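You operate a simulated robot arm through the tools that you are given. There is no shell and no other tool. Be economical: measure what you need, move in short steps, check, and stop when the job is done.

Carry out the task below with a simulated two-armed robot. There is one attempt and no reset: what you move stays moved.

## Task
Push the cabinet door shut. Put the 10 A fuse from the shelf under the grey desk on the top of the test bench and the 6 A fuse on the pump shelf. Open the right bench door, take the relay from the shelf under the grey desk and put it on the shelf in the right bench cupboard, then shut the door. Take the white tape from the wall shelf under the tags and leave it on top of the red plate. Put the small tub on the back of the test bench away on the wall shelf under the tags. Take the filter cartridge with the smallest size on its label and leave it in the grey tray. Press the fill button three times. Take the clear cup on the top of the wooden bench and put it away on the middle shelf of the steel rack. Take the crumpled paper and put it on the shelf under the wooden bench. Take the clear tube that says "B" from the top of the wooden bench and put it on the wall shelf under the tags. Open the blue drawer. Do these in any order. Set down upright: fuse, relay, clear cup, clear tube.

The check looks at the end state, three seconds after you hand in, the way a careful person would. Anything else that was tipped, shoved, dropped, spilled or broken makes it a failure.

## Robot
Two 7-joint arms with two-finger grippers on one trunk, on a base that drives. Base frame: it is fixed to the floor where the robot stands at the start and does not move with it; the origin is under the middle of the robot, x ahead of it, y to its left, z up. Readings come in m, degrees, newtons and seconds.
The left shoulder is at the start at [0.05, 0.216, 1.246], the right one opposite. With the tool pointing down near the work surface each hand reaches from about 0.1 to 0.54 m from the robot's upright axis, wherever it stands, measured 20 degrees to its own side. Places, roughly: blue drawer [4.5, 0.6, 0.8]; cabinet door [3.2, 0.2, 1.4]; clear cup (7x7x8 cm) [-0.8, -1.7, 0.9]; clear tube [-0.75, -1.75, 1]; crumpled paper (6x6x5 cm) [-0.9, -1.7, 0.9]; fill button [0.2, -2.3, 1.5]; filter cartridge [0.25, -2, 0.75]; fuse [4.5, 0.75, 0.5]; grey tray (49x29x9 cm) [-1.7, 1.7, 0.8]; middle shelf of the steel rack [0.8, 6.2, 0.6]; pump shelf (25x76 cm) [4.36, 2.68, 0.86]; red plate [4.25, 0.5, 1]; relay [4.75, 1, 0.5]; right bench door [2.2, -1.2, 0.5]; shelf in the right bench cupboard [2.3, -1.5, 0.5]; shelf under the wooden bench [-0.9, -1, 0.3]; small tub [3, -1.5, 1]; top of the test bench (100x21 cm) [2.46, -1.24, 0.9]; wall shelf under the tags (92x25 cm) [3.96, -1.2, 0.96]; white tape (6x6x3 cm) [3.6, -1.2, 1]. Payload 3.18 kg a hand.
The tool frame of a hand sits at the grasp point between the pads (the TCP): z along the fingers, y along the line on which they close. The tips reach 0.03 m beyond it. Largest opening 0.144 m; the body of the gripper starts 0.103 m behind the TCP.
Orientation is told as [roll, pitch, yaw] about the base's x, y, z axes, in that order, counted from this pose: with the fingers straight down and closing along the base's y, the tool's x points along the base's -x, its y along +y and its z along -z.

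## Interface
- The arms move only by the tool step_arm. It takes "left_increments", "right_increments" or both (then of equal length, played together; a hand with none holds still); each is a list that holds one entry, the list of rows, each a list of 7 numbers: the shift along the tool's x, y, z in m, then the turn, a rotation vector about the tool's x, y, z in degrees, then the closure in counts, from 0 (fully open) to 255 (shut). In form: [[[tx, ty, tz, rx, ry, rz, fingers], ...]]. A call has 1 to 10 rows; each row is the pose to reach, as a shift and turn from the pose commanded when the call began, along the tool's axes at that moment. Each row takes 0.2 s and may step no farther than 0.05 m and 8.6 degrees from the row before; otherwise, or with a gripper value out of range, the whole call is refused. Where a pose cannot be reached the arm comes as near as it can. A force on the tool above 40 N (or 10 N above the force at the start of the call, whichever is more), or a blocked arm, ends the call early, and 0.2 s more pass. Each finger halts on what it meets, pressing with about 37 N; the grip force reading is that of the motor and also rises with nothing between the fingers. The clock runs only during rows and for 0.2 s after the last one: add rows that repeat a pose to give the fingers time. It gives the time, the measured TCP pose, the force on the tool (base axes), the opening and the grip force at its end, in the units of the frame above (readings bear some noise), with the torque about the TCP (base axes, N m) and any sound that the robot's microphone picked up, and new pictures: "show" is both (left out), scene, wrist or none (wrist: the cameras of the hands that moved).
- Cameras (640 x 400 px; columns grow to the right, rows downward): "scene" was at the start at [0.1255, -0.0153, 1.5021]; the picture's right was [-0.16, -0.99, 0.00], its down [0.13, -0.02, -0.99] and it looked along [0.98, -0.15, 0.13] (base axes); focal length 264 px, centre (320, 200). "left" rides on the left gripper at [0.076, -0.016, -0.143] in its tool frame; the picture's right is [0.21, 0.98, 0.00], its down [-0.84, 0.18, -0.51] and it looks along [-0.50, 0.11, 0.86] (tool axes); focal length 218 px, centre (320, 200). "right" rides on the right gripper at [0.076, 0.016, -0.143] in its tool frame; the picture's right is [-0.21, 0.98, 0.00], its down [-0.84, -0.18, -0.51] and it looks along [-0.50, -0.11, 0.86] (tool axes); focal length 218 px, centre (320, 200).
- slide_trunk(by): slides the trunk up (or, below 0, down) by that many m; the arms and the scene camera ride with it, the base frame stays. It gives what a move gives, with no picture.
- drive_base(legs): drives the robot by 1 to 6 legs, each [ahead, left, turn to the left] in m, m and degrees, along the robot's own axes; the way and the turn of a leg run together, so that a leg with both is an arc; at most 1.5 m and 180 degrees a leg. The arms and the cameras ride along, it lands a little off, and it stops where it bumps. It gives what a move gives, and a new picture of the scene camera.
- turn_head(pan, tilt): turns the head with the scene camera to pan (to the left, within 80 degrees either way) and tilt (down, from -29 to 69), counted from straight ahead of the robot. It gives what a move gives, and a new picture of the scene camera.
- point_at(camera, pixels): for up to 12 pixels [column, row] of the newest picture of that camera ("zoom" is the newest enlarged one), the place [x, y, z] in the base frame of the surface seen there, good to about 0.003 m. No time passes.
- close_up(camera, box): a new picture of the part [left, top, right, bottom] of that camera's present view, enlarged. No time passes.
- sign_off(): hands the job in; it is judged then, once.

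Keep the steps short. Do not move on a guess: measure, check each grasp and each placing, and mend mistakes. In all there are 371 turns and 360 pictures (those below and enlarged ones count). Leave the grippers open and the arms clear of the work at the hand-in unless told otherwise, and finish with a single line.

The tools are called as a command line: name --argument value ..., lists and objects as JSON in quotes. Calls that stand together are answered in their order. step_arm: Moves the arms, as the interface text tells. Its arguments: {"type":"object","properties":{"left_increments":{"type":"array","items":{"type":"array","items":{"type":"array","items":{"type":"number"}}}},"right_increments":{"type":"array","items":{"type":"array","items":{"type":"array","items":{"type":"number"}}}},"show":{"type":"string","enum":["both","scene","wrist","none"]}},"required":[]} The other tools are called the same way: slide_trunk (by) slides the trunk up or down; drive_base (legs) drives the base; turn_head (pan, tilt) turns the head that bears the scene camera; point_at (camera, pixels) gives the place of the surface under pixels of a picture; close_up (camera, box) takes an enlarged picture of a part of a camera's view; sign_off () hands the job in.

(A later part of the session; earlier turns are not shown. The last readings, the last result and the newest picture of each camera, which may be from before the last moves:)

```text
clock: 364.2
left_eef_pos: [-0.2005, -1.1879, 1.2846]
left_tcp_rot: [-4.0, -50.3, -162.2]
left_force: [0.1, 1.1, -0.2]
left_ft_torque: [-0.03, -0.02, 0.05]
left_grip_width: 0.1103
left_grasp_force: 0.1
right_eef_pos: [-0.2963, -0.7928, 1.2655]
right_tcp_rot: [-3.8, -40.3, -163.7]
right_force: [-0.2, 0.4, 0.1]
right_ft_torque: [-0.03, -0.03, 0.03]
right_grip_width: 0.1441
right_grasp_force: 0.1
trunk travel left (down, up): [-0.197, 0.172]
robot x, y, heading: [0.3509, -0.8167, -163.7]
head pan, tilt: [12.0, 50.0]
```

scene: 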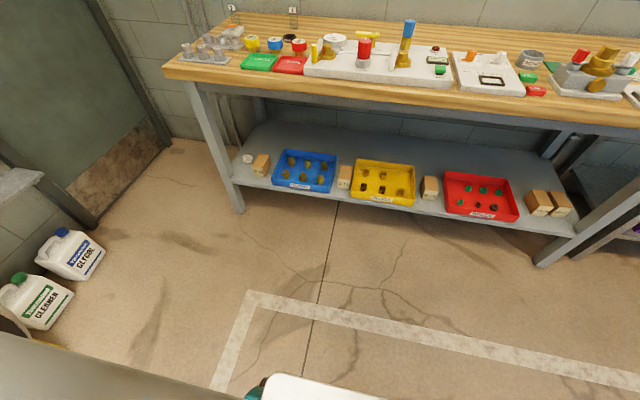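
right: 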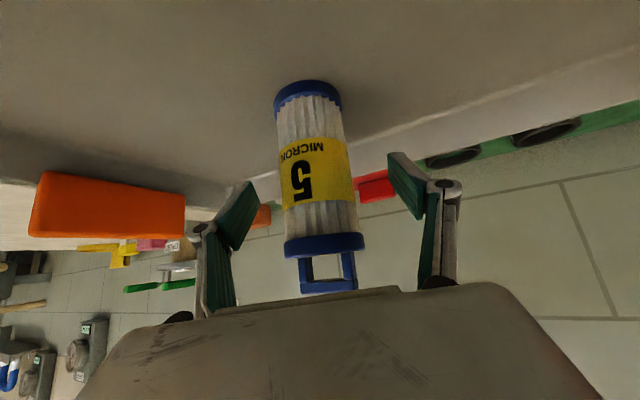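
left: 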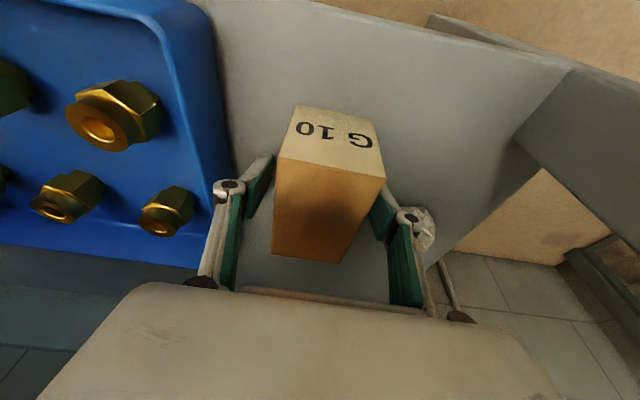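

Drive in front of tube B and measure.

drive_base --legs '[[0, 0.466, 0], [0.37, 0, 0]]'

turn_head --pan 8 --tilt 35

close_up --camera "scene" --box '[220, 100, 380, 200]'

```text
clock: 370.7
left_eef_pos: [-0.4135, -1.7474, 1.2842]
left_tcp_rot: [-4.0, -50.3, -160.9]
left_force: [0.3, -0.5, -0.3]
left_ft_torque: [-0.02, -0.01, 0.02]
left_grip_width: 0.1101
left_grasp_force: 0.1
right_eef_pos: [-0.5173, -1.3557, 1.2679]
right_tcp_rot: [-3.7, -40.3, -162.6]
right_force: [0.3, -0.4, -0.9]
right_ft_torque: [-0.03, -0.01, 0.0]
right_grip_width: 0.1441
right_grasp_force: 0.0
trunk travel left (down, up): [-0.197, 0.172]
robot x, y, heading: [0.1346, -1.3705, -162.6]
head pan, tilt: [12.0, 50.0]
```

scene: 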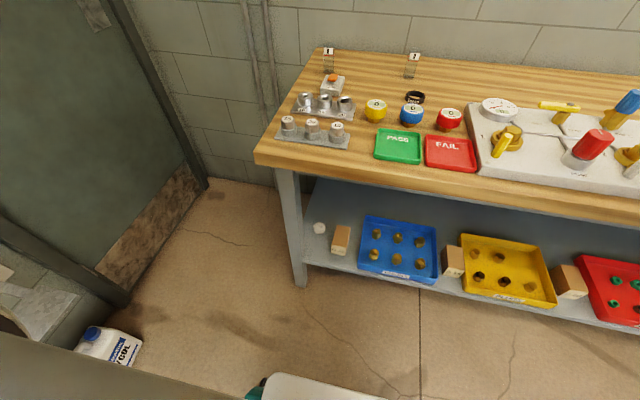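

```text
clock: 371.5
left_eef_pos: [-0.412, -1.7469, 1.2824]
left_tcp_rot: [-4.1, -50.2, -160.9]
left_force: [0.2, 0.3, -0.8]
left_ft_torque: [0.03, 0.04, 0.02]
left_grip_width: 0.1101
left_grasp_force: 0.1
right_eef_pos: [-0.5165, -1.3554, 1.2662]
right_tcp_rot: [-3.8, -40.5, -162.6]
right_force: [0.3, -0.6, 0.3]
right_ft_torque: [-0.02, -0.01, 0.0]
right_grip_width: 0.1442
right_grasp_force: 0.0
trunk travel left (down, up): [-0.197, 0.172]
robot x, y, heading: [0.131, -1.3708, -162.6]
head pan, tilt: [8.0, 35.0]
```

scene: 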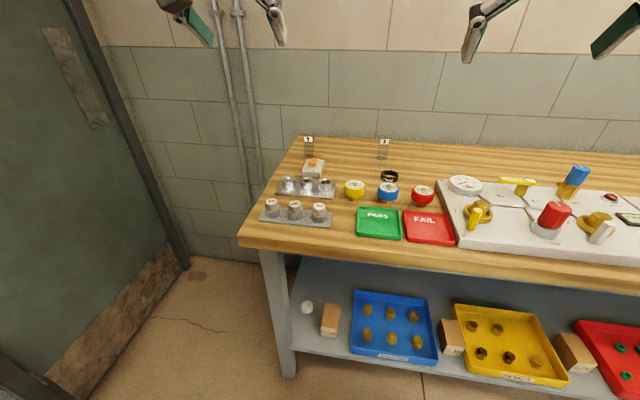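

```text
4.00 times, centred on (300, 150) of scene
```

zoom: 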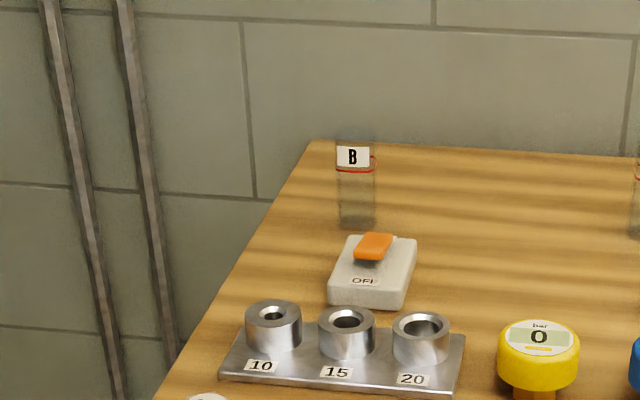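

point_at --camera "zoom" --pixels '[[352, 157], [340, 157], [364, 157], [357, 229], [340, 222], [374, 222], [357, 140]]'

```text
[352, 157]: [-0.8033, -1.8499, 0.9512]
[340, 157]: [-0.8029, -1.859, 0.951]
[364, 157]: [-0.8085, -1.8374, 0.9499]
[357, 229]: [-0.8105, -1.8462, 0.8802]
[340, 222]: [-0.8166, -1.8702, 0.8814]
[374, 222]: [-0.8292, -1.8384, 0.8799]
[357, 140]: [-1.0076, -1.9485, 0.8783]
```

Tube B centre ≈(-0.825,-1.855). Drive forward 0.28 and bring the hand to pre-grasp at −40°.

drive_base --legs '[[0.28, 0, -1]]'

step_arm --left_increments '[[[0.022, -0.002, 0.036, 0, 1.5, 0, 60], [0.045, -0.004, 0.071, 0, 3, 0, 60], [0.067, -0.006, 0.107, 0, 4.5, 0, 60], [0.09, -0.008, 0.142, 0, 6, 0, 80], [0.112, -0.01, 0.178, 0, 7.5, 0, 100], [0.135, -0.012, 0.213, 0, 9, 0, 120], [0.157, -0.013, 0.249, 0, 10, 0, 130]]]' --show "wrist"

```text
clock: 373.5
left_eef_pos: [-0.687, -1.8182, 1.2845]
left_tcp_rot: [-4.2, -50.2, -162.1]
left_force: [-0.3, -0.9, 0.5]
left_ft_torque: [0.04, -0.01, -0.02]
left_grip_width: 0.1103
left_grasp_force: 0.0
right_eef_pos: [-0.785, -1.4233, 1.2674]
right_tcp_rot: [-3.9, -40.3, -163.5]
right_force: [-0.6, 0.4, 0.3]
right_ft_torque: [0.02, -0.01, 0.01]
right_grip_width: 0.144
right_grasp_force: 0.0
trunk travel left (down, up): [-0.197, 0.172]
robot x, y, heading: [-0.1324, -1.4523, -163.8]
head pan, tilt: [8.0, 35.0]
```

scene: 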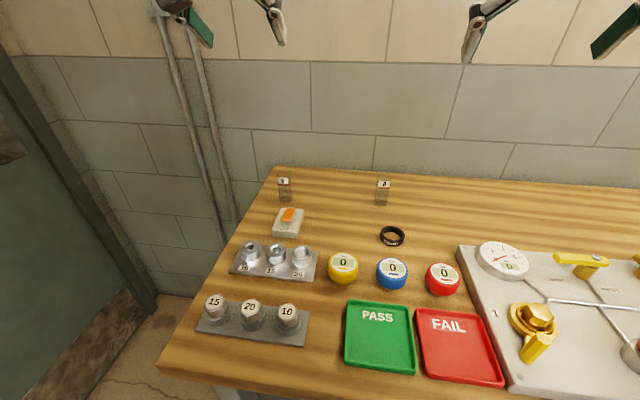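

```text
clock: 375.1
left_eef_pos: [-0.7856, -1.8161, 1.0058]
left_tcp_rot: [-3.4, -40.3, -163.0]
left_force: [0.3, 0.8, -0.5]
left_ft_torque: [-0.02, 0.02, 0.02]
left_grip_width: 0.0705
left_grasp_force: 0.0
right_eef_pos: [-0.7849, -1.4252, 1.2645]
right_tcp_rot: [-3.8, -40.3, -163.5]
right_force: [-0.1, 0.5, -0.4]
right_ft_torque: [0.01, 0.01, 0.01]
right_grip_width: 0.1439
right_grasp_force: 0.0
trunk travel left (down, up): [-0.197, 0.172]
robot x, y, heading: [-0.1315, -1.4485, -163.6]
head pan, tilt: [8.0, 35.0]
```

left: 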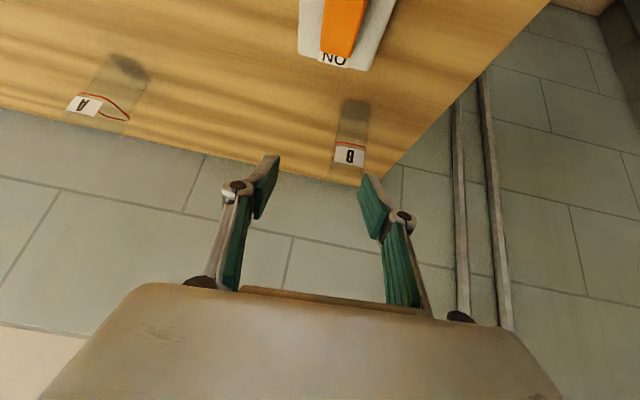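

Shift left 2.6 cm, then advance.

step_arm --left_increments '[[[0, 0.0255, -0.01, 0, 0, 0, 130], [0.003, 0.0255, 0.025, 0, 0, 0, 130], [0.007, 0.0255, 0.06, 0, 0, 0, 130], [0.012, 0.0255, 0.09, 0, 0, 0, 130]]]' --show "wrist"

```text
clock: 376.1
left_eef_pos: [-0.8258, -1.8492, 0.928]
left_tcp_rot: [-3.4, -40.3, -163.0]
left_force: [0.1, -0.2, -0.6]
left_ft_torque: [-0.01, -0.01, 0.01]
left_grip_width: 0.0707
left_grasp_force: 0.1
right_eef_pos: [-0.7852, -1.4242, 1.2667]
right_tcp_rot: [-3.8, -40.4, -163.6]
right_force: [-0.4, 0.8, 0.1]
right_ft_torque: [-0.02, -0.02, 0.0]
right_grip_width: 0.1439
right_grasp_force: 0.0
trunk travel left (down, up): [-0.197, 0.172]
robot x, y, heading: [-0.1338, -1.4482, -163.7]
head pan, tilt: [8.0, 35.0]
```

left: 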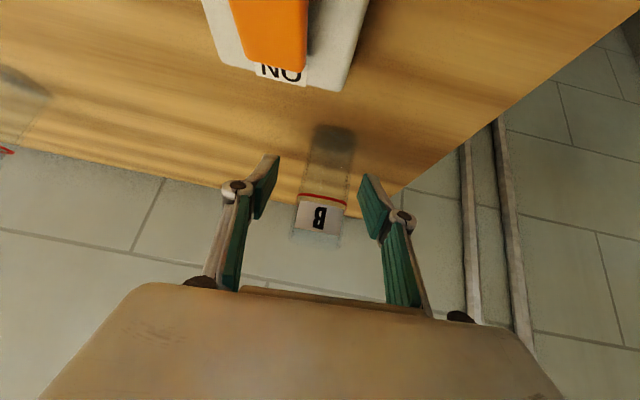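

Tube B is between the pads. Close.

step_arm --left_increments '[[[0, 0.003, 0, 0, 0, 0, 160], [0, 0.003, 0, 0, 0, 0, 230], [0, 0.003, 0, 0, 0, 0, 230], [0, 0.003, 0, 0, 0, 0, 230]]]' --show "wrist"

```text
clock: 377.1
left_eef_pos: [-0.8237, -1.8534, 0.9287]
left_tcp_rot: [-3.4, -40.4, -163.0]
left_force: [-0.4, -0.7, 2.1]
left_ft_torque: [-0.07, 0.05, -0.04]
left_grip_width: 0.0329
left_grasp_force: 37.2
right_eef_pos: [-0.7838, -1.4237, 1.2679]
right_tcp_rot: [-3.9, -40.3, -163.6]
right_force: [0.5, 0.0, -0.4]
right_ft_torque: [-0.03, -0.02, 0.02]
right_grip_width: 0.1441
right_grasp_force: 0.0
trunk travel left (down, up): [-0.197, 0.172]
robot x, y, heading: [-0.1343, -1.4471, -163.6]
head pan, tilt: [8.0, 35.0]
```

left: 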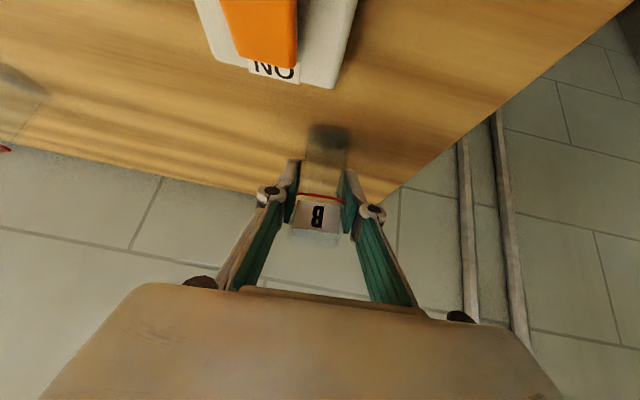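

Held (0.033 m). Lift 15 cm and back away.

step_arm --left_increments '[[[-0.024, 0, -0.028, 0, 0, 0, 230], [-0.049, 0, -0.057, 0, 0, 0, 230], [-0.073, 0, -0.086, 0, 0, 0, 230], [-0.097, 0, -0.114, 0, 0, 0, 230]]]' --show "wrist"

drive_base --legs '[[-0.7, 0, 0]]'

```text
clock: 378.1
left_eef_pos: [-0.8208, -1.859, 1.0762]
left_tcp_rot: [-3.5, -40.4, -163.1]
left_force: [0.0, -0.8, -0.6]
left_ft_torque: [-0.03, 0.0, 0.0]
left_grip_width: 0.0329
left_grasp_force: 37.0
right_eef_pos: [-0.783, -1.4237, 1.2667]
right_tcp_rot: [-3.8, -40.3, -163.6]
right_force: [-0.8, 0.6, 0.3]
right_ft_torque: [0.01, -0.01, -0.02]
right_grip_width: 0.1442
right_grasp_force: 0.0
trunk travel left (down, up): [-0.197, 0.172]
robot x, y, heading: [-0.1334, -1.4524, -163.4]
head pan, tilt: [8.0, 35.0]
```

left: 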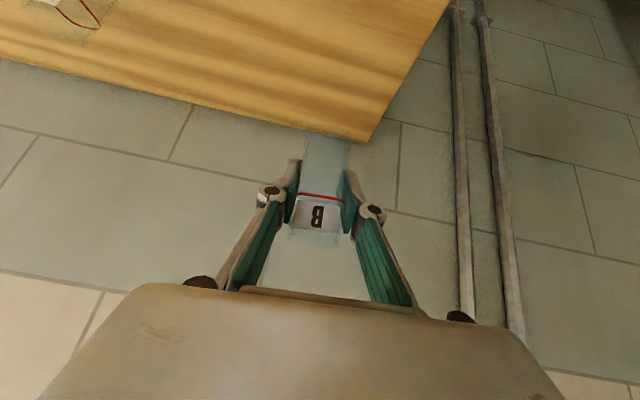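

```text
clock: 381.9
left_eef_pos: [-0.1443, -1.666, 1.0754]
left_tcp_rot: [-3.4, -40.4, -162.4]
left_force: [0.3, 0.0, -0.7]
left_ft_torque: [-0.01, -0.01, 0.0]
left_grip_width: 0.0327
left_grasp_force: 36.9
right_eef_pos: [-0.1112, -1.2304, 1.2663]
right_tcp_rot: [-3.8, -40.3, -162.8]
right_force: [1.0, 0.4, 0.1]
right_ft_torque: [-0.03, 0.0, 0.0]
right_grip_width: 0.1441
right_grasp_force: 0.1
trunk travel left (down, up): [-0.197, 0.172]
robot x, y, heading: [0.5386, -1.2504, -162.8]
head pan, tilt: [8.0, 35.0]
```

scene: 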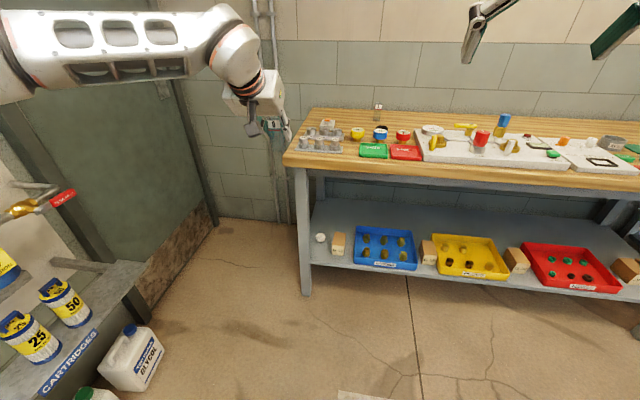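

Tube B in hand. Move out to the open floor, turn to face −y, and sidestep to the test bench.

drive_base --legs '[[-0.3, -0.5, 0], [0, -0.6, 0], [0, 0, 73], [0, 1.1, 0], [0, 1.0, 0]]'

turn_head --pan 5 --tilt 22

```text
clock: 413.5
left_eef_pos: [2.816, -0.8276, 1.0764]
left_tcp_rot: [-3.4, -40.4, -87.3]
left_force: [-0.3, -0.9, 0.0]
left_ft_torque: [-0.02, 0.0, 0.0]
left_grip_width: 0.0327
left_grasp_force: 36.3
right_eef_pos: [2.4032, -0.6834, 1.2657]
right_tcp_rot: [-3.8, -40.3, -87.9]
right_force: [-0.8, 0.7, 0.1]
right_ft_torque: [0.0, 0.06, 0.04]
right_grip_width: 0.1439
right_grasp_force: 0.1
trunk travel left (down, up): [-0.197, 0.172]
robot x, y, heading: [2.5872, -0.059, -87.9]
head pan, tilt: [8.0, 35.0]
```

scene: 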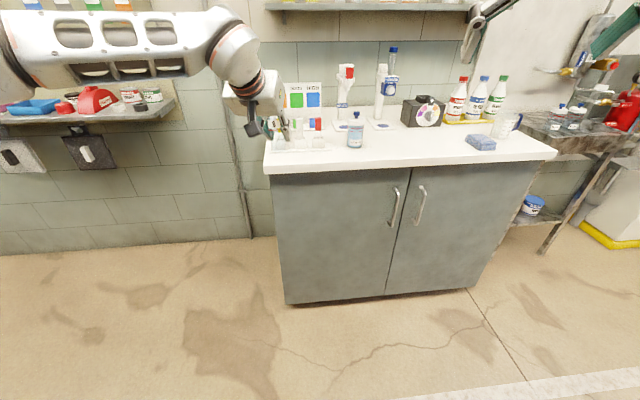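

```text
clock: 414.2
left_eef_pos: [2.8149, -0.8274, 1.0763]
left_tcp_rot: [-3.3, -40.3, -87.3]
left_force: [-0.5, -0.2, -0.8]
left_ft_torque: [-0.01, -0.01, 0.02]
left_grip_width: 0.0326
left_grasp_force: 36.9
right_eef_pos: [2.4029, -0.6836, 1.2661]
right_tcp_rot: [-3.9, -40.3, -87.9]
right_force: [-0.9, 0.9, -0.2]
right_ft_torque: [0.0, 0.01, 0.02]
right_grip_width: 0.144
right_grasp_force: 0.1
trunk travel left (down, up): [-0.197, 0.172]
robot x, y, heading: [2.5859, -0.0605, -87.9]
head pan, tilt: [5.0, 22.0]
```

scene: 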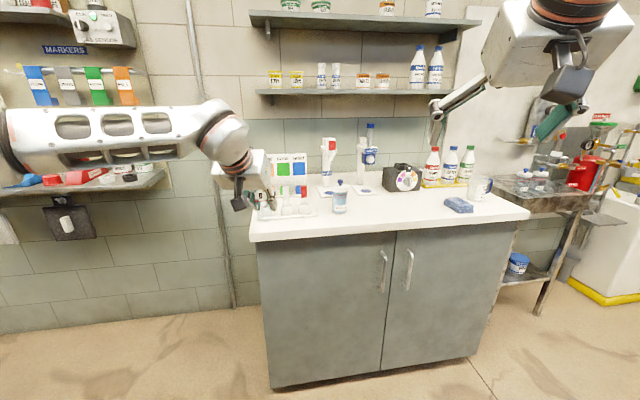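

close_up --camera "scene" --box '[240, 110, 520, 285]'

point_at --camera "scene" --pixels '[[250, 235], [528, 210], [385, 268], [410, 270], [383, 230], [408, 230], [262, 260], [500, 250], [440, 225], [350, 230], [10, 190], [150, 185]]'

```text
2.29 times, centred on (380, 198) of scene
```

zoom: 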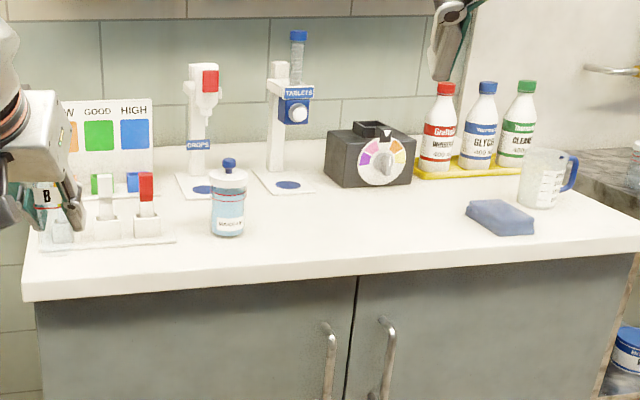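

```text
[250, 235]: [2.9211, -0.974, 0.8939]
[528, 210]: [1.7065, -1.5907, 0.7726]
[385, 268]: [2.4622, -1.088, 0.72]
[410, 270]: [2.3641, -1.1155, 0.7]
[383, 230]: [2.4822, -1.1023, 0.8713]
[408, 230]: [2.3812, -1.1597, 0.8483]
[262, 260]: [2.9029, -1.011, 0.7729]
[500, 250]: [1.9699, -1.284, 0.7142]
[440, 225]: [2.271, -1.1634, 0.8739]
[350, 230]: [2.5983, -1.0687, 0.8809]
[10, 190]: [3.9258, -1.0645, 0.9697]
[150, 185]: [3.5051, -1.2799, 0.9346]
```

Look left, for the cabinet and the wall shelf, before driving.

turn_head --pan 60 --tilt 15

turn_head --pan 79 --tilt 35

```text
clock: 415.5
left_eef_pos: [2.8152, -0.8292, 1.074]
left_tcp_rot: [-3.3, -40.4, -87.2]
left_force: [0.4, -0.4, 0.0]
left_ft_torque: [0.0, -0.01, 0.02]
left_grip_width: 0.033
left_grasp_force: 37.0
right_eef_pos: [2.402, -0.684, 1.2663]
right_tcp_rot: [-3.8, -40.3, -87.9]
right_force: [0.3, 0.4, -0.4]
right_ft_torque: [0.02, 0.02, 0.0]
right_grip_width: 0.1439
right_grasp_force: 0.0
trunk travel left (down, up): [-0.197, 0.172]
robot x, y, heading: [2.5918, -0.0582, -87.7]
head pan, tilt: [60.0, 15.0]
```

scene: 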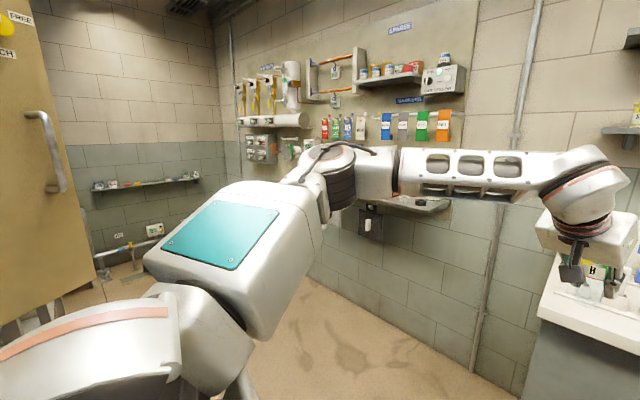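

```text
clock: 416.3
left_eef_pos: [2.8149, -0.8285, 1.0764]
left_tcp_rot: [-3.5, -40.3, -87.2]
left_force: [0.4, 0.0, -0.6]
left_ft_torque: [-0.04, 0.0, 0.01]
left_grip_width: 0.0326
left_grasp_force: 36.7
right_eef_pos: [2.4041, -0.6834, 1.2671]
right_tcp_rot: [-3.8, -40.3, -87.9]
right_force: [0.7, -0.8, 0.2]
right_ft_torque: [0.02, 0.01, 0.03]
right_grip_width: 0.1441
right_grasp_force: 0.1
trunk travel left (down, up): [-0.197, 0.172]
robot x, y, heading: [2.5895, -0.06, -88.0]
head pan, tilt: [79.0, 35.0]
```

scene: 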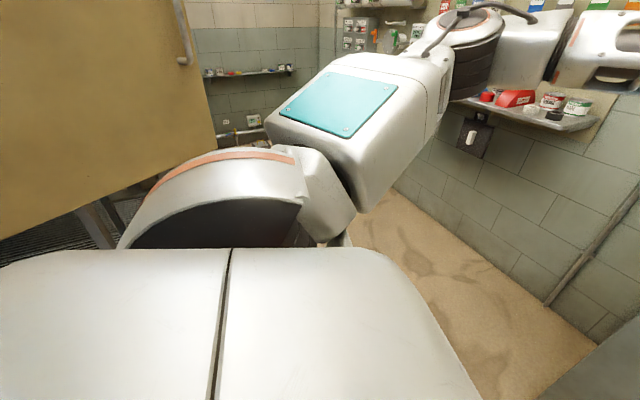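

point_at --camera "scene" --pixels '[[185, 30], [214, 150], [100, 195], [20, 225], [60, 100], [205, 100], [510, 100], [590, 130], [530, 120], [460, 95]]'

```text
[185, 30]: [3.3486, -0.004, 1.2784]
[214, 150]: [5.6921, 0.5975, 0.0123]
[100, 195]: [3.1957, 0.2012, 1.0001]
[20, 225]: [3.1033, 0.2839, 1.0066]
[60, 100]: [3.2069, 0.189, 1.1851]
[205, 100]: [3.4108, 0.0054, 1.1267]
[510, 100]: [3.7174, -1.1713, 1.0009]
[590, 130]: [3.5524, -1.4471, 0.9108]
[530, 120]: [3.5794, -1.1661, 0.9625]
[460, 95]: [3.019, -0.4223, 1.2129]
```

The open cabinet door reaches to (3.41,0.0) at z>1.0. I pull the left hand in, move forward 0.35, then sidestep left.

step_arm --left_increments '[[[0.021, 0, -0.04, 0, 0, 0, 230], [0.042, 0, -0.08, 0, 0, 0, 230], [0.063, 0, -0.119, 0, 0, 0, 230], [0.084, 0, -0.159, 0, 0, 0, 230], [0.105, 0, -0.198, 0, 0, 0, 230], [0.126, 0, -0.238, 0, 0, 0, 230]]]' --show "wrist"

drive_base --legs '[[0.3, 0.15, 0], [0.0, 0.75, 0]]'

turn_head --pan 15 --tilt 25

```text
clock: 417.7
left_eef_pos: [2.819, -0.5753, 1.1775]
left_tcp_rot: [-3.4, -40.4, -87.2]
left_force: [0.6, 0.5, 0.5]
left_ft_torque: [0.02, -0.01, -0.02]
left_grip_width: 0.0329
left_grasp_force: 36.8
right_eef_pos: [2.4034, -0.6819, 1.2679]
right_tcp_rot: [-3.8, -40.4, -87.9]
right_force: [0.4, 0.5, 0.1]
right_ft_torque: [0.0, 0.0, 0.01]
right_grip_width: 0.144
right_grasp_force: 0.0
trunk travel left (down, up): [-0.197, 0.172]
robot x, y, heading: [2.5883, -0.0592, -88.2]
head pan, tilt: [79.0, 35.0]
```

left: 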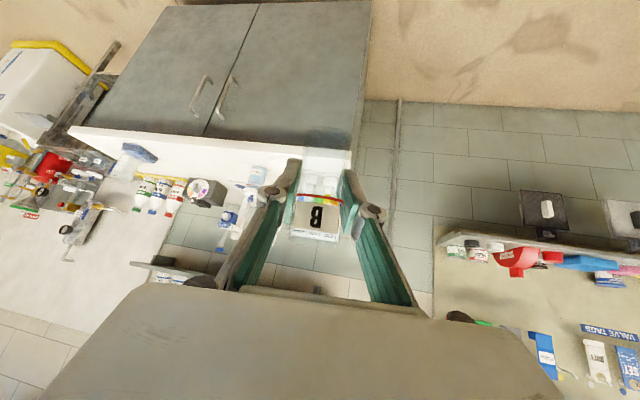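

```text
clock: 426.5
left_eef_pos: [3.7246, -0.8488, 1.1763]
left_tcp_rot: [-3.3, -40.3, -87.8]
left_force: [0.2, 0.3, -0.5]
left_ft_torque: [0.01, -0.02, -0.01]
left_grip_width: 0.0328
left_grasp_force: 37.1
right_eef_pos: [3.3093, -0.9509, 1.2672]
right_tcp_rot: [-3.8, -40.2, -88.4]
right_force: [0.1, -0.4, 0.8]
right_ft_torque: [0.0, 0.01, 0.0]
right_grip_width: 0.144
right_grasp_force: 0.0
trunk travel left (down, up): [-0.197, 0.172]
robot x, y, heading: [3.4965, -0.3304, -88.2]
head pan, tilt: [79.0, 35.0]
```

scene: 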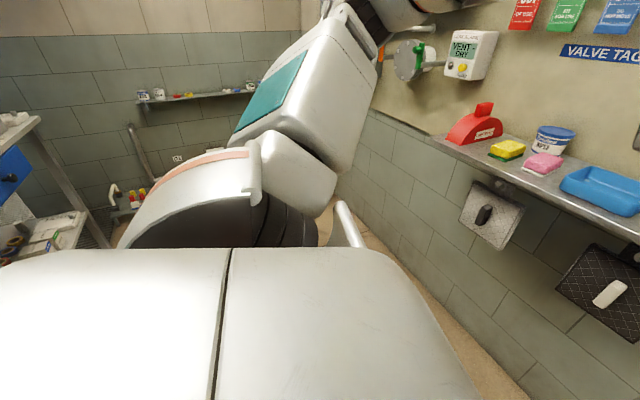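

```text
clock: 427.8
left_eef_pos: [3.7243, -0.8469, 1.1764]
left_tcp_rot: [-3.4, -40.3, -87.8]
left_force: [0.0, 0.3, -0.5]
left_ft_torque: [0.02, 0.01, -0.02]
left_grip_width: 0.0327
left_grasp_force: 36.8
right_eef_pos: [3.3082, -0.9493, 1.2656]
right_tcp_rot: [-3.9, -40.3, -88.3]
right_force: [0.2, -0.7, -0.8]
right_ft_torque: [0.0, -0.02, 0.0]
right_grip_width: 0.1442
right_grasp_force: 0.1
trunk travel left (down, up): [-0.197, 0.172]
robot x, y, heading: [3.5003, -0.3291, -88.2]
head pan, tilt: [15.0, 25.0]
```

scene: 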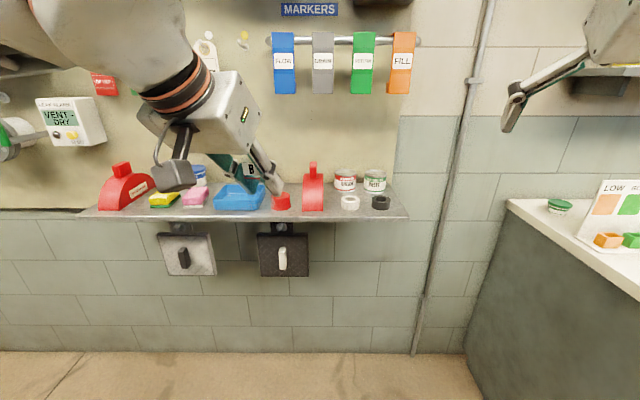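

The shelf and the white tape (350,202) are visible, and the green-lidded tub at (559,206). Zoom and measure.

close_up --camera "scene" --box '[70, 130, 420, 280]'

point_at --camera "scene" --pixels '[[90, 215], [405, 215], [350, 203], [381, 203], [345, 187], [375, 187], [313, 205], [282, 205], [365, 195], [330, 200], [559, 212], [559, 200]]'

```text
1.83 times, centred on (245, 205) of scene
```

zoom: 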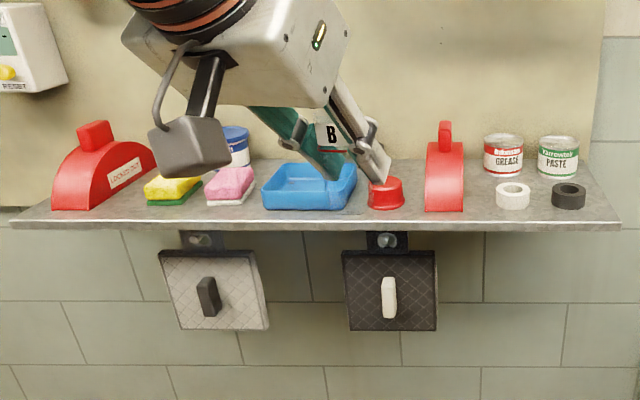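

```text
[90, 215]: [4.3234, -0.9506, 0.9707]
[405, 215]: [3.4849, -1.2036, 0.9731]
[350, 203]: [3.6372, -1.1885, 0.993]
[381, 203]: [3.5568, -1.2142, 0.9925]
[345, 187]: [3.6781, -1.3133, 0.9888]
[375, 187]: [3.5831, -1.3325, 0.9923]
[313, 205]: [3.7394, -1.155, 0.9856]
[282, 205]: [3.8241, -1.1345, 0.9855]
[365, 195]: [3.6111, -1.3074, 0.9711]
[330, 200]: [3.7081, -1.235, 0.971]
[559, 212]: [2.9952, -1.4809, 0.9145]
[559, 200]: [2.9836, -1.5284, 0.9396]
```

Shelf front faces heading −73°. Position for the right hand to take the white tape (front centre ≈(3.643,-1.208)).

drive_base --legs '[[0.1, 0.13, 15], [0.07, 0, 0]]'

turn_head --pan -10 --tilt 35

```text
clock: 430.2
left_eef_pos: [4.0159, -0.9163, 1.1766]
left_tcp_rot: [-3.4, -40.3, -72.5]
left_force: [0.1, 0.7, -1.0]
left_ft_torque: [0.02, -0.01, -0.02]
left_grip_width: 0.033
left_grasp_force: 36.8
right_eef_pos: [3.642, -1.1259, 1.2662]
right_tcp_rot: [-3.9, -40.3, -73.1]
right_force: [0.5, -0.3, -0.3]
right_ft_torque: [0.0, 0.02, 0.01]
right_grip_width: 0.1437
right_grasp_force: 0.1
trunk travel left (down, up): [-0.197, 0.172]
robot x, y, heading: [3.6582, -0.4735, -73.1]
head pan, tilt: [15.0, 25.0]
```

scene: 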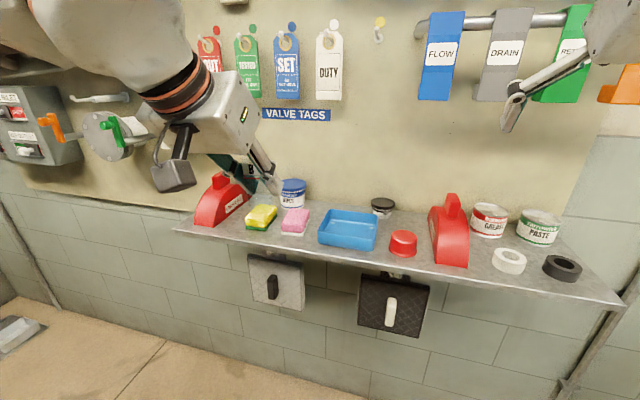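

```text
clock: 431.1
left_eef_pos: [4.0165, -0.9148, 1.1757]
left_tcp_rot: [-3.4, -40.2, -72.5]
left_force: [-0.2, 0.1, -1.5]
left_ft_torque: [-0.04, -0.01, -0.03]
left_grip_width: 0.0329
left_grasp_force: 37.5
right_eef_pos: [3.6425, -1.1245, 1.267]
right_tcp_rot: [-3.9, -40.3, -73.1]
right_force: [-0.1, -0.1, -0.8]
right_ft_torque: [-0.02, -0.02, -0.03]
right_grip_width: 0.1442
right_grasp_force: 0.0
trunk travel left (down, up): [-0.197, 0.172]
robot x, y, heading: [3.6609, -0.4723, -73.2]
head pan, tilt: [-10.0, 35.0]
```

scene: 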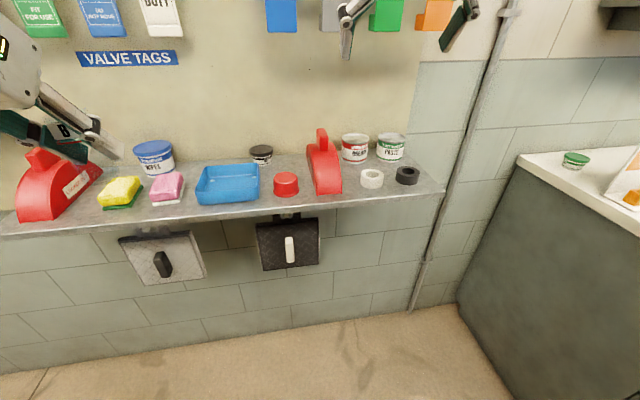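

close_up --camera "scene" --box '[230, 120, 450, 250]'

```text
2.91 times, centred on (340, 185) of scene
```

zoom: 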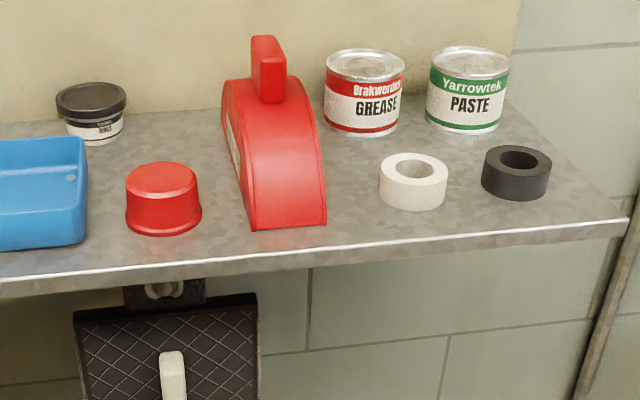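

point_at --camera "zoom" --pixels '[[381, 180], [447, 180], [413, 155], [413, 180], [413, 211], [482, 172], [548, 175], [327, 200], [600, 190], [380, 230], [290, 215], [615, 225]]'

```text
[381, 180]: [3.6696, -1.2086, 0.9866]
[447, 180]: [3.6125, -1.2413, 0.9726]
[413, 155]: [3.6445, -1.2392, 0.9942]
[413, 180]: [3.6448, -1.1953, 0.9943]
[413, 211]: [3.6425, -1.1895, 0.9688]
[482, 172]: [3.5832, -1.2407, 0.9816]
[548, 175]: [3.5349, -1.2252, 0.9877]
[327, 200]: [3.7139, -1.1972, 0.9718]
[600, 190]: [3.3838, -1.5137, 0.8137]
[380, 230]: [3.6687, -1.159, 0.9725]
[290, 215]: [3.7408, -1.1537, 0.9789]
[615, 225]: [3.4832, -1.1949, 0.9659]
```

White tape centre ≈(3.643,-1.216), top 0.995. Bring the right hand to a pre-grasp above it, opening 0.08.

step_arm --right_increments '[[[0.021, -0.005, 0.036, 0, 1, 0, 40], [0.042, -0.01, 0.072, 0, 2, 0, 80], [0.063, -0.015, 0.108, 0, 3, 0, 110], [0.084, -0.02, 0.144, 0, 4, 0, 115], [0.105, -0.0257, 0.18, 0, 5, 0, 115]]]' --show "wrist"

```text
clock: 432.3
left_eef_pos: [4.0165, -0.9163, 1.1759]
left_tcp_rot: [-3.4, -40.3, -72.6]
left_force: [-0.5, 0.4, -1.0]
left_ft_torque: [0.02, 0.04, 0.03]
left_grip_width: 0.0329
left_grasp_force: 37.4
right_eef_pos: [3.6138, -1.1688, 1.0601]
right_tcp_rot: [-3.6, -35.2, -73.5]
right_force: [-1.4, -0.6, 0.2]
right_ft_torque: [0.0, 0.0, 0.02]
right_grip_width: 0.0789
right_grasp_force: 0.1
trunk travel left (down, up): [-0.197, 0.172]
robot x, y, heading: [3.6611, -0.4757, -73.1]
head pan, tilt: [-10.0, 35.0]
```

right: 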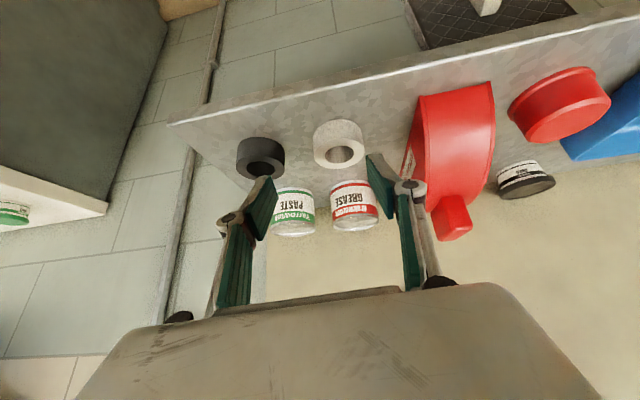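

point_at --camera "right" --pixels '[[314, 140], [365, 148], [340, 122], [340, 175], [262, 150], [285, 150], [410, 140]]'

```text
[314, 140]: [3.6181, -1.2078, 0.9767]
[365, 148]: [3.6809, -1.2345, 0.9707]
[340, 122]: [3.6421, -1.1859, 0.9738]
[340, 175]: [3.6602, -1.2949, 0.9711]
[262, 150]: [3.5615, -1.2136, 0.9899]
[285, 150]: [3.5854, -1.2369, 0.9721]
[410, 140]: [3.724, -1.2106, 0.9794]
```

step_arm --right_increments '[[[0, 0.015, 0, 0, 0, 0, 115], [0, 0.021, 0.025, 0, 0, 0, 115], [-0.001, 0.021, 0.05, 0, 0, 0, 115], [-0.001, 0.021, 0.072, 0, 0, 0, 115]]]' --show "wrist"

```text
clock: 433.3
left_eef_pos: [4.0164, -0.9159, 1.1759]
left_tcp_rot: [-3.3, -40.3, -72.5]
left_force: [-0.4, -1.0, 0.2]
left_ft_torque: [0.0, 0.01, 0.02]
left_grip_width: 0.0327
left_grasp_force: 36.5
right_eef_pos: [3.6431, -1.2081, 1.0031]
right_tcp_rot: [-3.5, -35.2, -73.5]
right_force: [-0.5, 0.2, -0.5]
right_ft_torque: [0.01, 0.01, 0.03]
right_grip_width: 0.0789
right_grasp_force: 0.0
trunk travel left (down, up): [-0.197, 0.172]
robot x, y, heading: [3.663, -0.4741, -73.3]
head pan, tilt: [-10.0, 35.0]
```

right: 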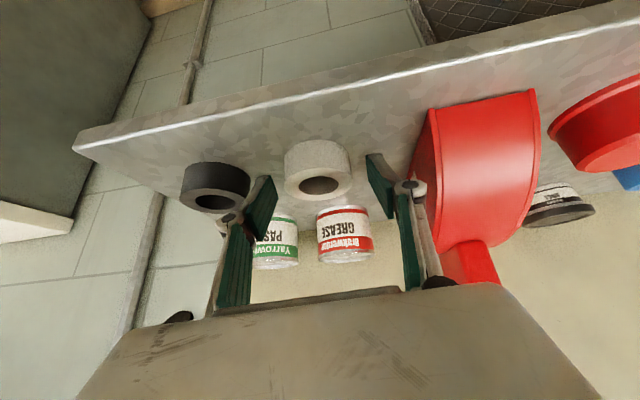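

Tape is between the fingertips. Close.

step_arm --right_increments '[[[0.003, 0, 0.003, 0, 0, 0, 115], [0.003, 0, 0.003, 0, 0, 0, 230], [0.003, 0, 0.003, 0, 0, 0, 230], [0.003, 0, 0.003, 0, 0, 0, 230]]]' --show "wrist"

```text
clock: 434.3
left_eef_pos: [4.0181, -0.9142, 1.1772]
left_tcp_rot: [-3.5, -40.4, -72.6]
left_force: [-0.1, 0.4, -1.1]
left_ft_torque: [0.0, 0.01, -0.02]
left_grip_width: 0.0326
left_grasp_force: 36.8
right_eef_pos: [3.6444, -1.2048, 1.0027]
right_tcp_rot: [-3.7, -35.5, -73.4]
right_force: [2.9, -1.3, 11.8]
right_ft_torque: [-0.09, -0.38, -0.05]
right_grip_width: 0.053
right_grasp_force: 36.3
trunk travel left (down, up): [-0.197, 0.172]
robot x, y, heading: [3.663, -0.474, -73.1]
head pan, tilt: [-10.0, 35.0]
```

right: 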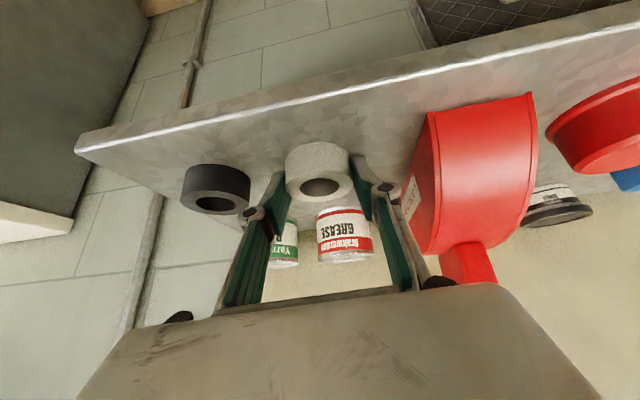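

Gripped (0.053 m). Lift 16 cm.

step_arm --right_increments '[[[-0.02, 0, -0.028, 0, 0, 0, 240], [-0.041, 0, -0.058, 0, 0, 0, 240], [-0.062, 0, -0.088, 0, 0, 0, 240], [-0.093, 0, -0.13, 0, 0, 0, 240]]]' --show "both"

```text
refused: row 4 steps farther than a row can; nothing moved
```

step_arm --right_increments '[[[-0.02, 0, -0.028, 0, 0, 0, 240], [-0.041, 0, -0.058, 0, 0, 0, 240], [-0.062, 0, -0.088, 0, 0, 0, 240], [-0.085, 0, -0.12, 0, 0, 0, 240]]]' --show "both"

```text
clock: 435.3
left_eef_pos: [4.0166, -0.9143, 1.1768]
left_tcp_rot: [-3.5, -40.3, -72.5]
left_force: [-0.2, 0.2, 0.0]
left_ft_torque: [-0.01, 0.02, -0.02]
left_grip_width: 0.0326
left_grasp_force: 37.7
right_eef_pos: [3.6516, -1.2, 1.1469]
right_tcp_rot: [-3.5, -35.4, -73.6]
right_force: [0.3, 0.2, -0.6]
right_ft_torque: [0.01, 0.02, 0.01]
right_grip_width: 0.0529
right_grasp_force: 36.7
trunk travel left (down, up): [-0.197, 0.172]
robot x, y, heading: [3.6667, -0.4745, -73.4]
head pan, tilt: [-10.0, 35.0]
```

scene: 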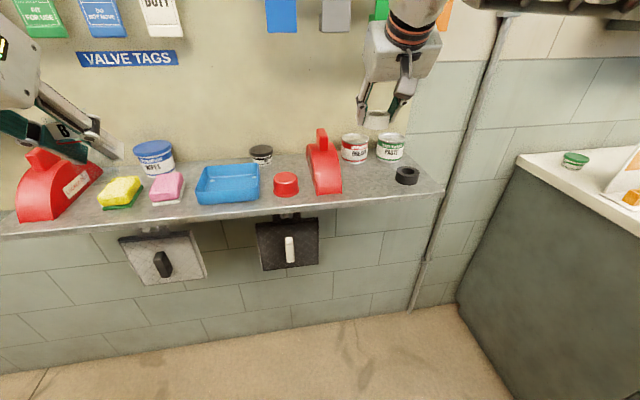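
right: 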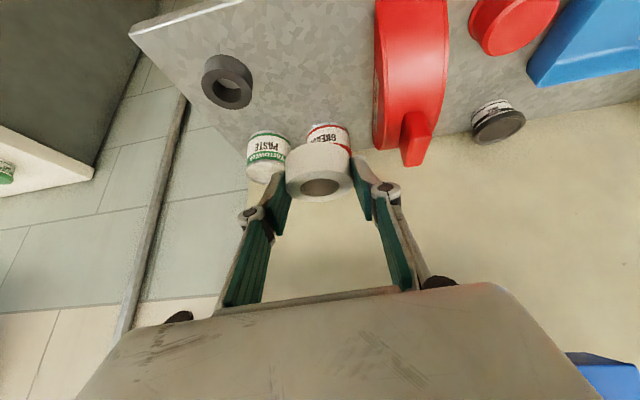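

Tape held. Retract the right hand; measure the tub size and free spots.

step_arm --right_increments '[[[0.021, 0, -0.04, 0, 0, 0, 240], [0.042, 0, -0.08, 0, 0, 0, 240], [0.063, 0, -0.12, 0, 0, 0, 240], [0.084, 0, -0.16, 0, 0, 0, 240], [0.105, 0, -0.197, 0, 0, 0, 240]]]' --show "none"

point_at --camera "scene" --pixels '[[563, 160], [588, 160], [575, 155], [575, 162], [261, 155], [252, 158], [271, 158], [286, 195], [275, 188], [298, 188], [260, 200], [325, 192]]'

close_up --camera "scene" --box '[520, 120, 640, 220]'

```text
clock: 436.5
left_eef_pos: [4.0161, -0.914, 1.1784]
left_tcp_rot: [-3.4, -40.4, -72.5]
left_force: [-0.2, 0.2, -0.3]
left_ft_torque: [-0.04, -0.02, -0.02]
left_grip_width: 0.0325
left_grasp_force: 36.8
right_eef_pos: [3.6068, -1.0054, 1.2473]
right_tcp_rot: [-3.6, -35.2, -73.6]
right_force: [0.2, 0.2, -0.3]
right_ft_torque: [-0.05, 0.02, -0.06]
right_grip_width: 0.0526
right_grasp_force: 37.1
trunk travel left (down, up): [-0.197, 0.172]
robot x, y, heading: [3.6641, -0.4751, -73.3]
head pan, tilt: [-10.0, 35.0]
```

```text
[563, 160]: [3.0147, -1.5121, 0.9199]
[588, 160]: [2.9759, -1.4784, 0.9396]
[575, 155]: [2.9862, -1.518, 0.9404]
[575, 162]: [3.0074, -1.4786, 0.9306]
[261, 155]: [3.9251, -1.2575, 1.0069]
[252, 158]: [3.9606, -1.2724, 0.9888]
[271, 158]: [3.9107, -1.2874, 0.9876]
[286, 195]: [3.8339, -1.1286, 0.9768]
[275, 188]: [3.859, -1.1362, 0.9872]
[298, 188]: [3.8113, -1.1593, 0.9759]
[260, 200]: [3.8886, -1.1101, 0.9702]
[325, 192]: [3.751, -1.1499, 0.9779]
```

```text
4.00 times, centred on (580, 170) of scene
```

zoom: 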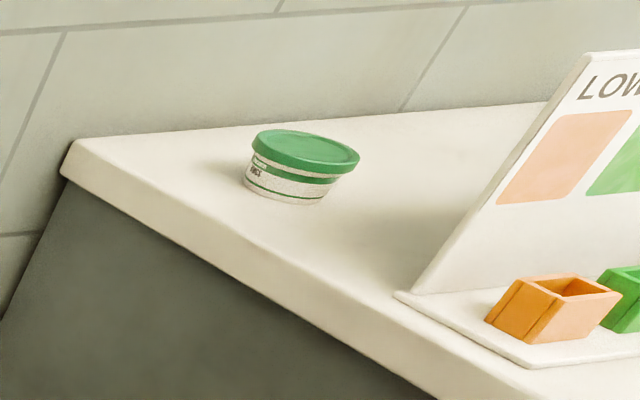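

close_up --camera "scene" --box '[230, 110, 360, 215]'

```text
3.81 times, centred on (295, 162) of scene
```

zoom: 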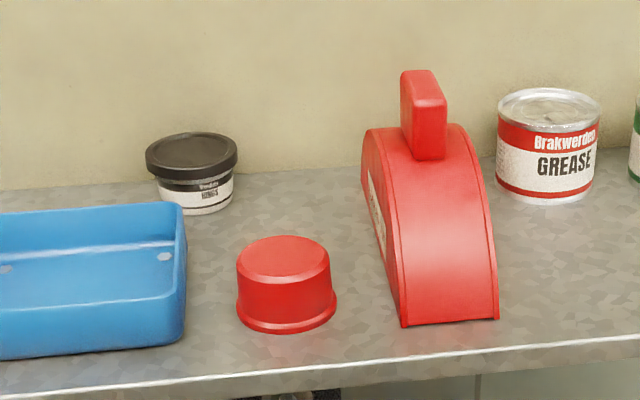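

point_at --camera "zoom" --pixels '[[418, 72], [405, 130], [365, 135], [402, 325], [498, 318], [405, 100], [285, 200], [330, 205], [440, 150], [240, 165], [335, 310], [290, 240]]'

```text
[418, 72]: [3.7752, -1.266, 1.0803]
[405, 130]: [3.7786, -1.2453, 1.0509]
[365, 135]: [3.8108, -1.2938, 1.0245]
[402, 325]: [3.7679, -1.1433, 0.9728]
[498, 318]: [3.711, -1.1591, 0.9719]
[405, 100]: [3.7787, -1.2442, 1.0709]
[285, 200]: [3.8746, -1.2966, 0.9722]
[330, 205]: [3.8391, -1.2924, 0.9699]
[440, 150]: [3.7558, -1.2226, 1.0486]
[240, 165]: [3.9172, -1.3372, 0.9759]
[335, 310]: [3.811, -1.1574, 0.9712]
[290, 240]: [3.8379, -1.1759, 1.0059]
```

Tube spot: behind the red tape roll at ≈(3.848,-1.240). Shift base right 0.22, forward 0.05.

drive_base --legs '[[0.05, -0.22, 0]]'

turn_head --pan 10 --tilt 38

```text
clock: 439.1
left_eef_pos: [3.8202, -1.0278, 1.1762]
left_tcp_rot: [-3.5, -40.3, -72.4]
left_force: [0.2, 0.4, -0.4]
left_ft_torque: [-0.02, -0.02, 0.03]
left_grip_width: 0.0329
left_grasp_force: 37.5
right_eef_pos: [3.4123, -1.1182, 1.2471]
right_tcp_rot: [-3.6, -35.2, -73.3]
right_force: [0.1, -0.1, -1.2]
right_ft_torque: [0.07, -0.03, 0.04]
right_grip_width: 0.0528
right_grasp_force: 37.1
trunk travel left (down, up): [-0.197, 0.172]
robot x, y, heading: [3.4628, -0.5805, -73.1]
head pan, tilt: [-10.0, 35.0]
```

scene: 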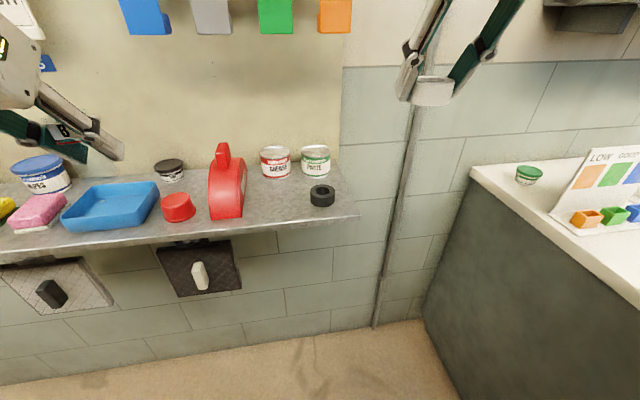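

```text
clock: 439.9
left_eef_pos: [3.8214, -1.0256, 1.1772]
left_tcp_rot: [-3.4, -40.3, -72.5]
left_force: [-0.8, -0.1, -0.6]
left_ft_torque: [-0.01, 0.0, -0.02]
left_grip_width: 0.0326
left_grasp_force: 37.3
right_eef_pos: [3.4127, -1.1188, 1.246]
right_tcp_rot: [-3.6, -35.3, -73.5]
right_force: [-0.6, -0.4, -0.4]
right_ft_torque: [-0.01, 0.01, -0.01]
right_grip_width: 0.0526
right_grasp_force: 37.4
trunk travel left (down, up): [-0.197, 0.172]
robot x, y, heading: [3.4629, -0.5883, -73.0]
head pan, tilt: [10.0, 38.0]
```

scene: 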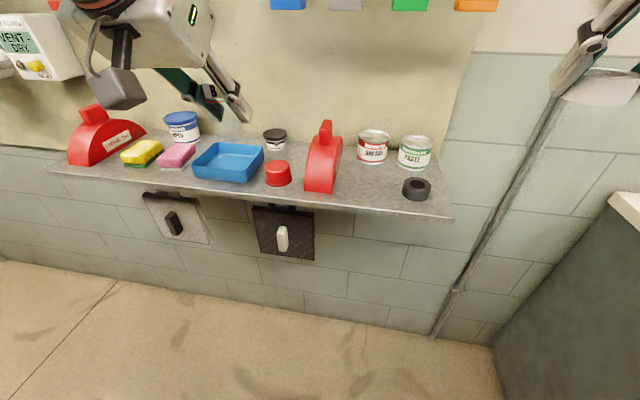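

Extend the left hand to above the spot.

step_arm --left_increments '[[[-0.018, -0.005, 0.033, 0, 0, 0, 230], [-0.037, -0.01, 0.066, 0, 0, 0, 230], [-0.055, -0.015, 0.099, 0, 0, 0, 230], [-0.073, -0.02, 0.132, 0, 0, 0, 230], [-0.092, -0.025, 0.165, 0, 0, 0, 230], [-0.11, -0.029, 0.1985, 0, 0, 0, 230]]]' --show "both"

```text
clock: 441.3
left_eef_pos: [3.8489, -1.2398, 1.0959]
left_tcp_rot: [-3.4, -40.3, -72.4]
left_force: [-0.5, -0.6, -0.3]
left_ft_torque: [0.02, 0.0, 0.0]
left_grip_width: 0.0326
left_grasp_force: 36.9
right_eef_pos: [3.4136, -1.1193, 1.2449]
right_tcp_rot: [-3.7, -35.1, -73.5]
right_force: [0.1, -1.0, -0.3]
right_ft_torque: [0.01, 0.0, -0.03]
right_grip_width: 0.0527
right_grasp_force: 37.2
trunk travel left (down, up): [-0.197, 0.172]
robot x, y, heading: [3.4638, -0.5861, -73.0]
head pan, tilt: [10.0, 38.0]
```

scene: 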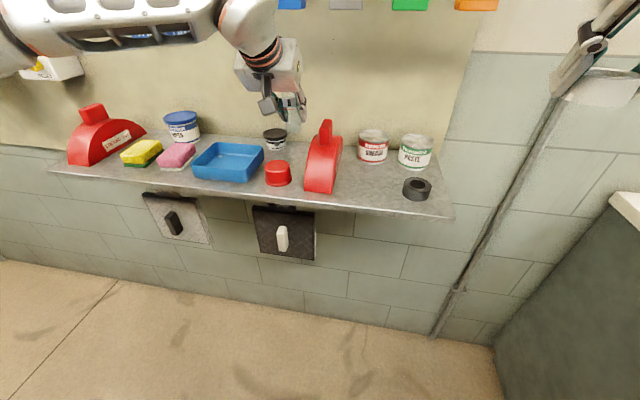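
left: 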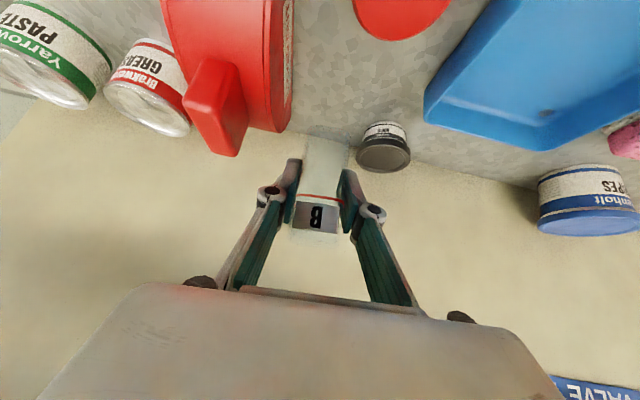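

Lower to just above the shelf.

step_arm --left_increments '[[[0.016, 0.001, 0.018, 0, 0, 0, 230], [0.032, 0.002, 0.037, 0, 0, 0, 230], [0.0446, 0.002, 0.0526, 0, 0, 0, 230]]]' --show "wrist"

```text
clock: 442.1
left_eef_pos: [3.8481, -1.2406, 1.0283]
left_tcp_rot: [-3.4, -40.4, -72.3]
left_force: [0.3, -0.6, 0.0]
left_ft_torque: [0.0, -0.01, 0.0]
left_grip_width: 0.0327
left_grasp_force: 37.2
right_eef_pos: [3.4129, -1.1188, 1.2457]
right_tcp_rot: [-3.6, -35.3, -73.4]
right_force: [0.7, 0.5, 0.1]
right_ft_torque: [0.01, -0.01, 0.03]
right_grip_width: 0.0523
right_grasp_force: 37.3
trunk travel left (down, up): [-0.197, 0.172]
robot x, y, heading: [3.4631, -0.5863, -73.1]
head pan, tilt: [10.0, 38.0]
```

left: 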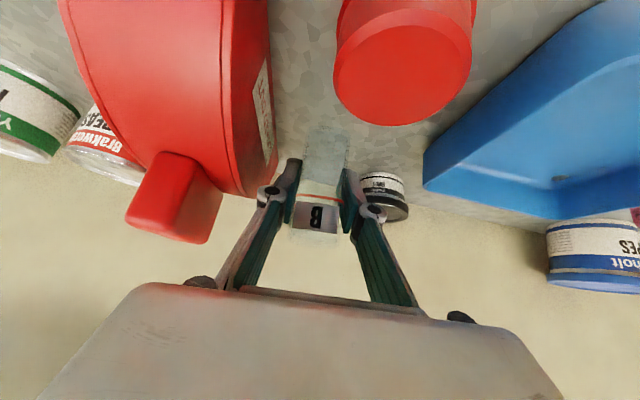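

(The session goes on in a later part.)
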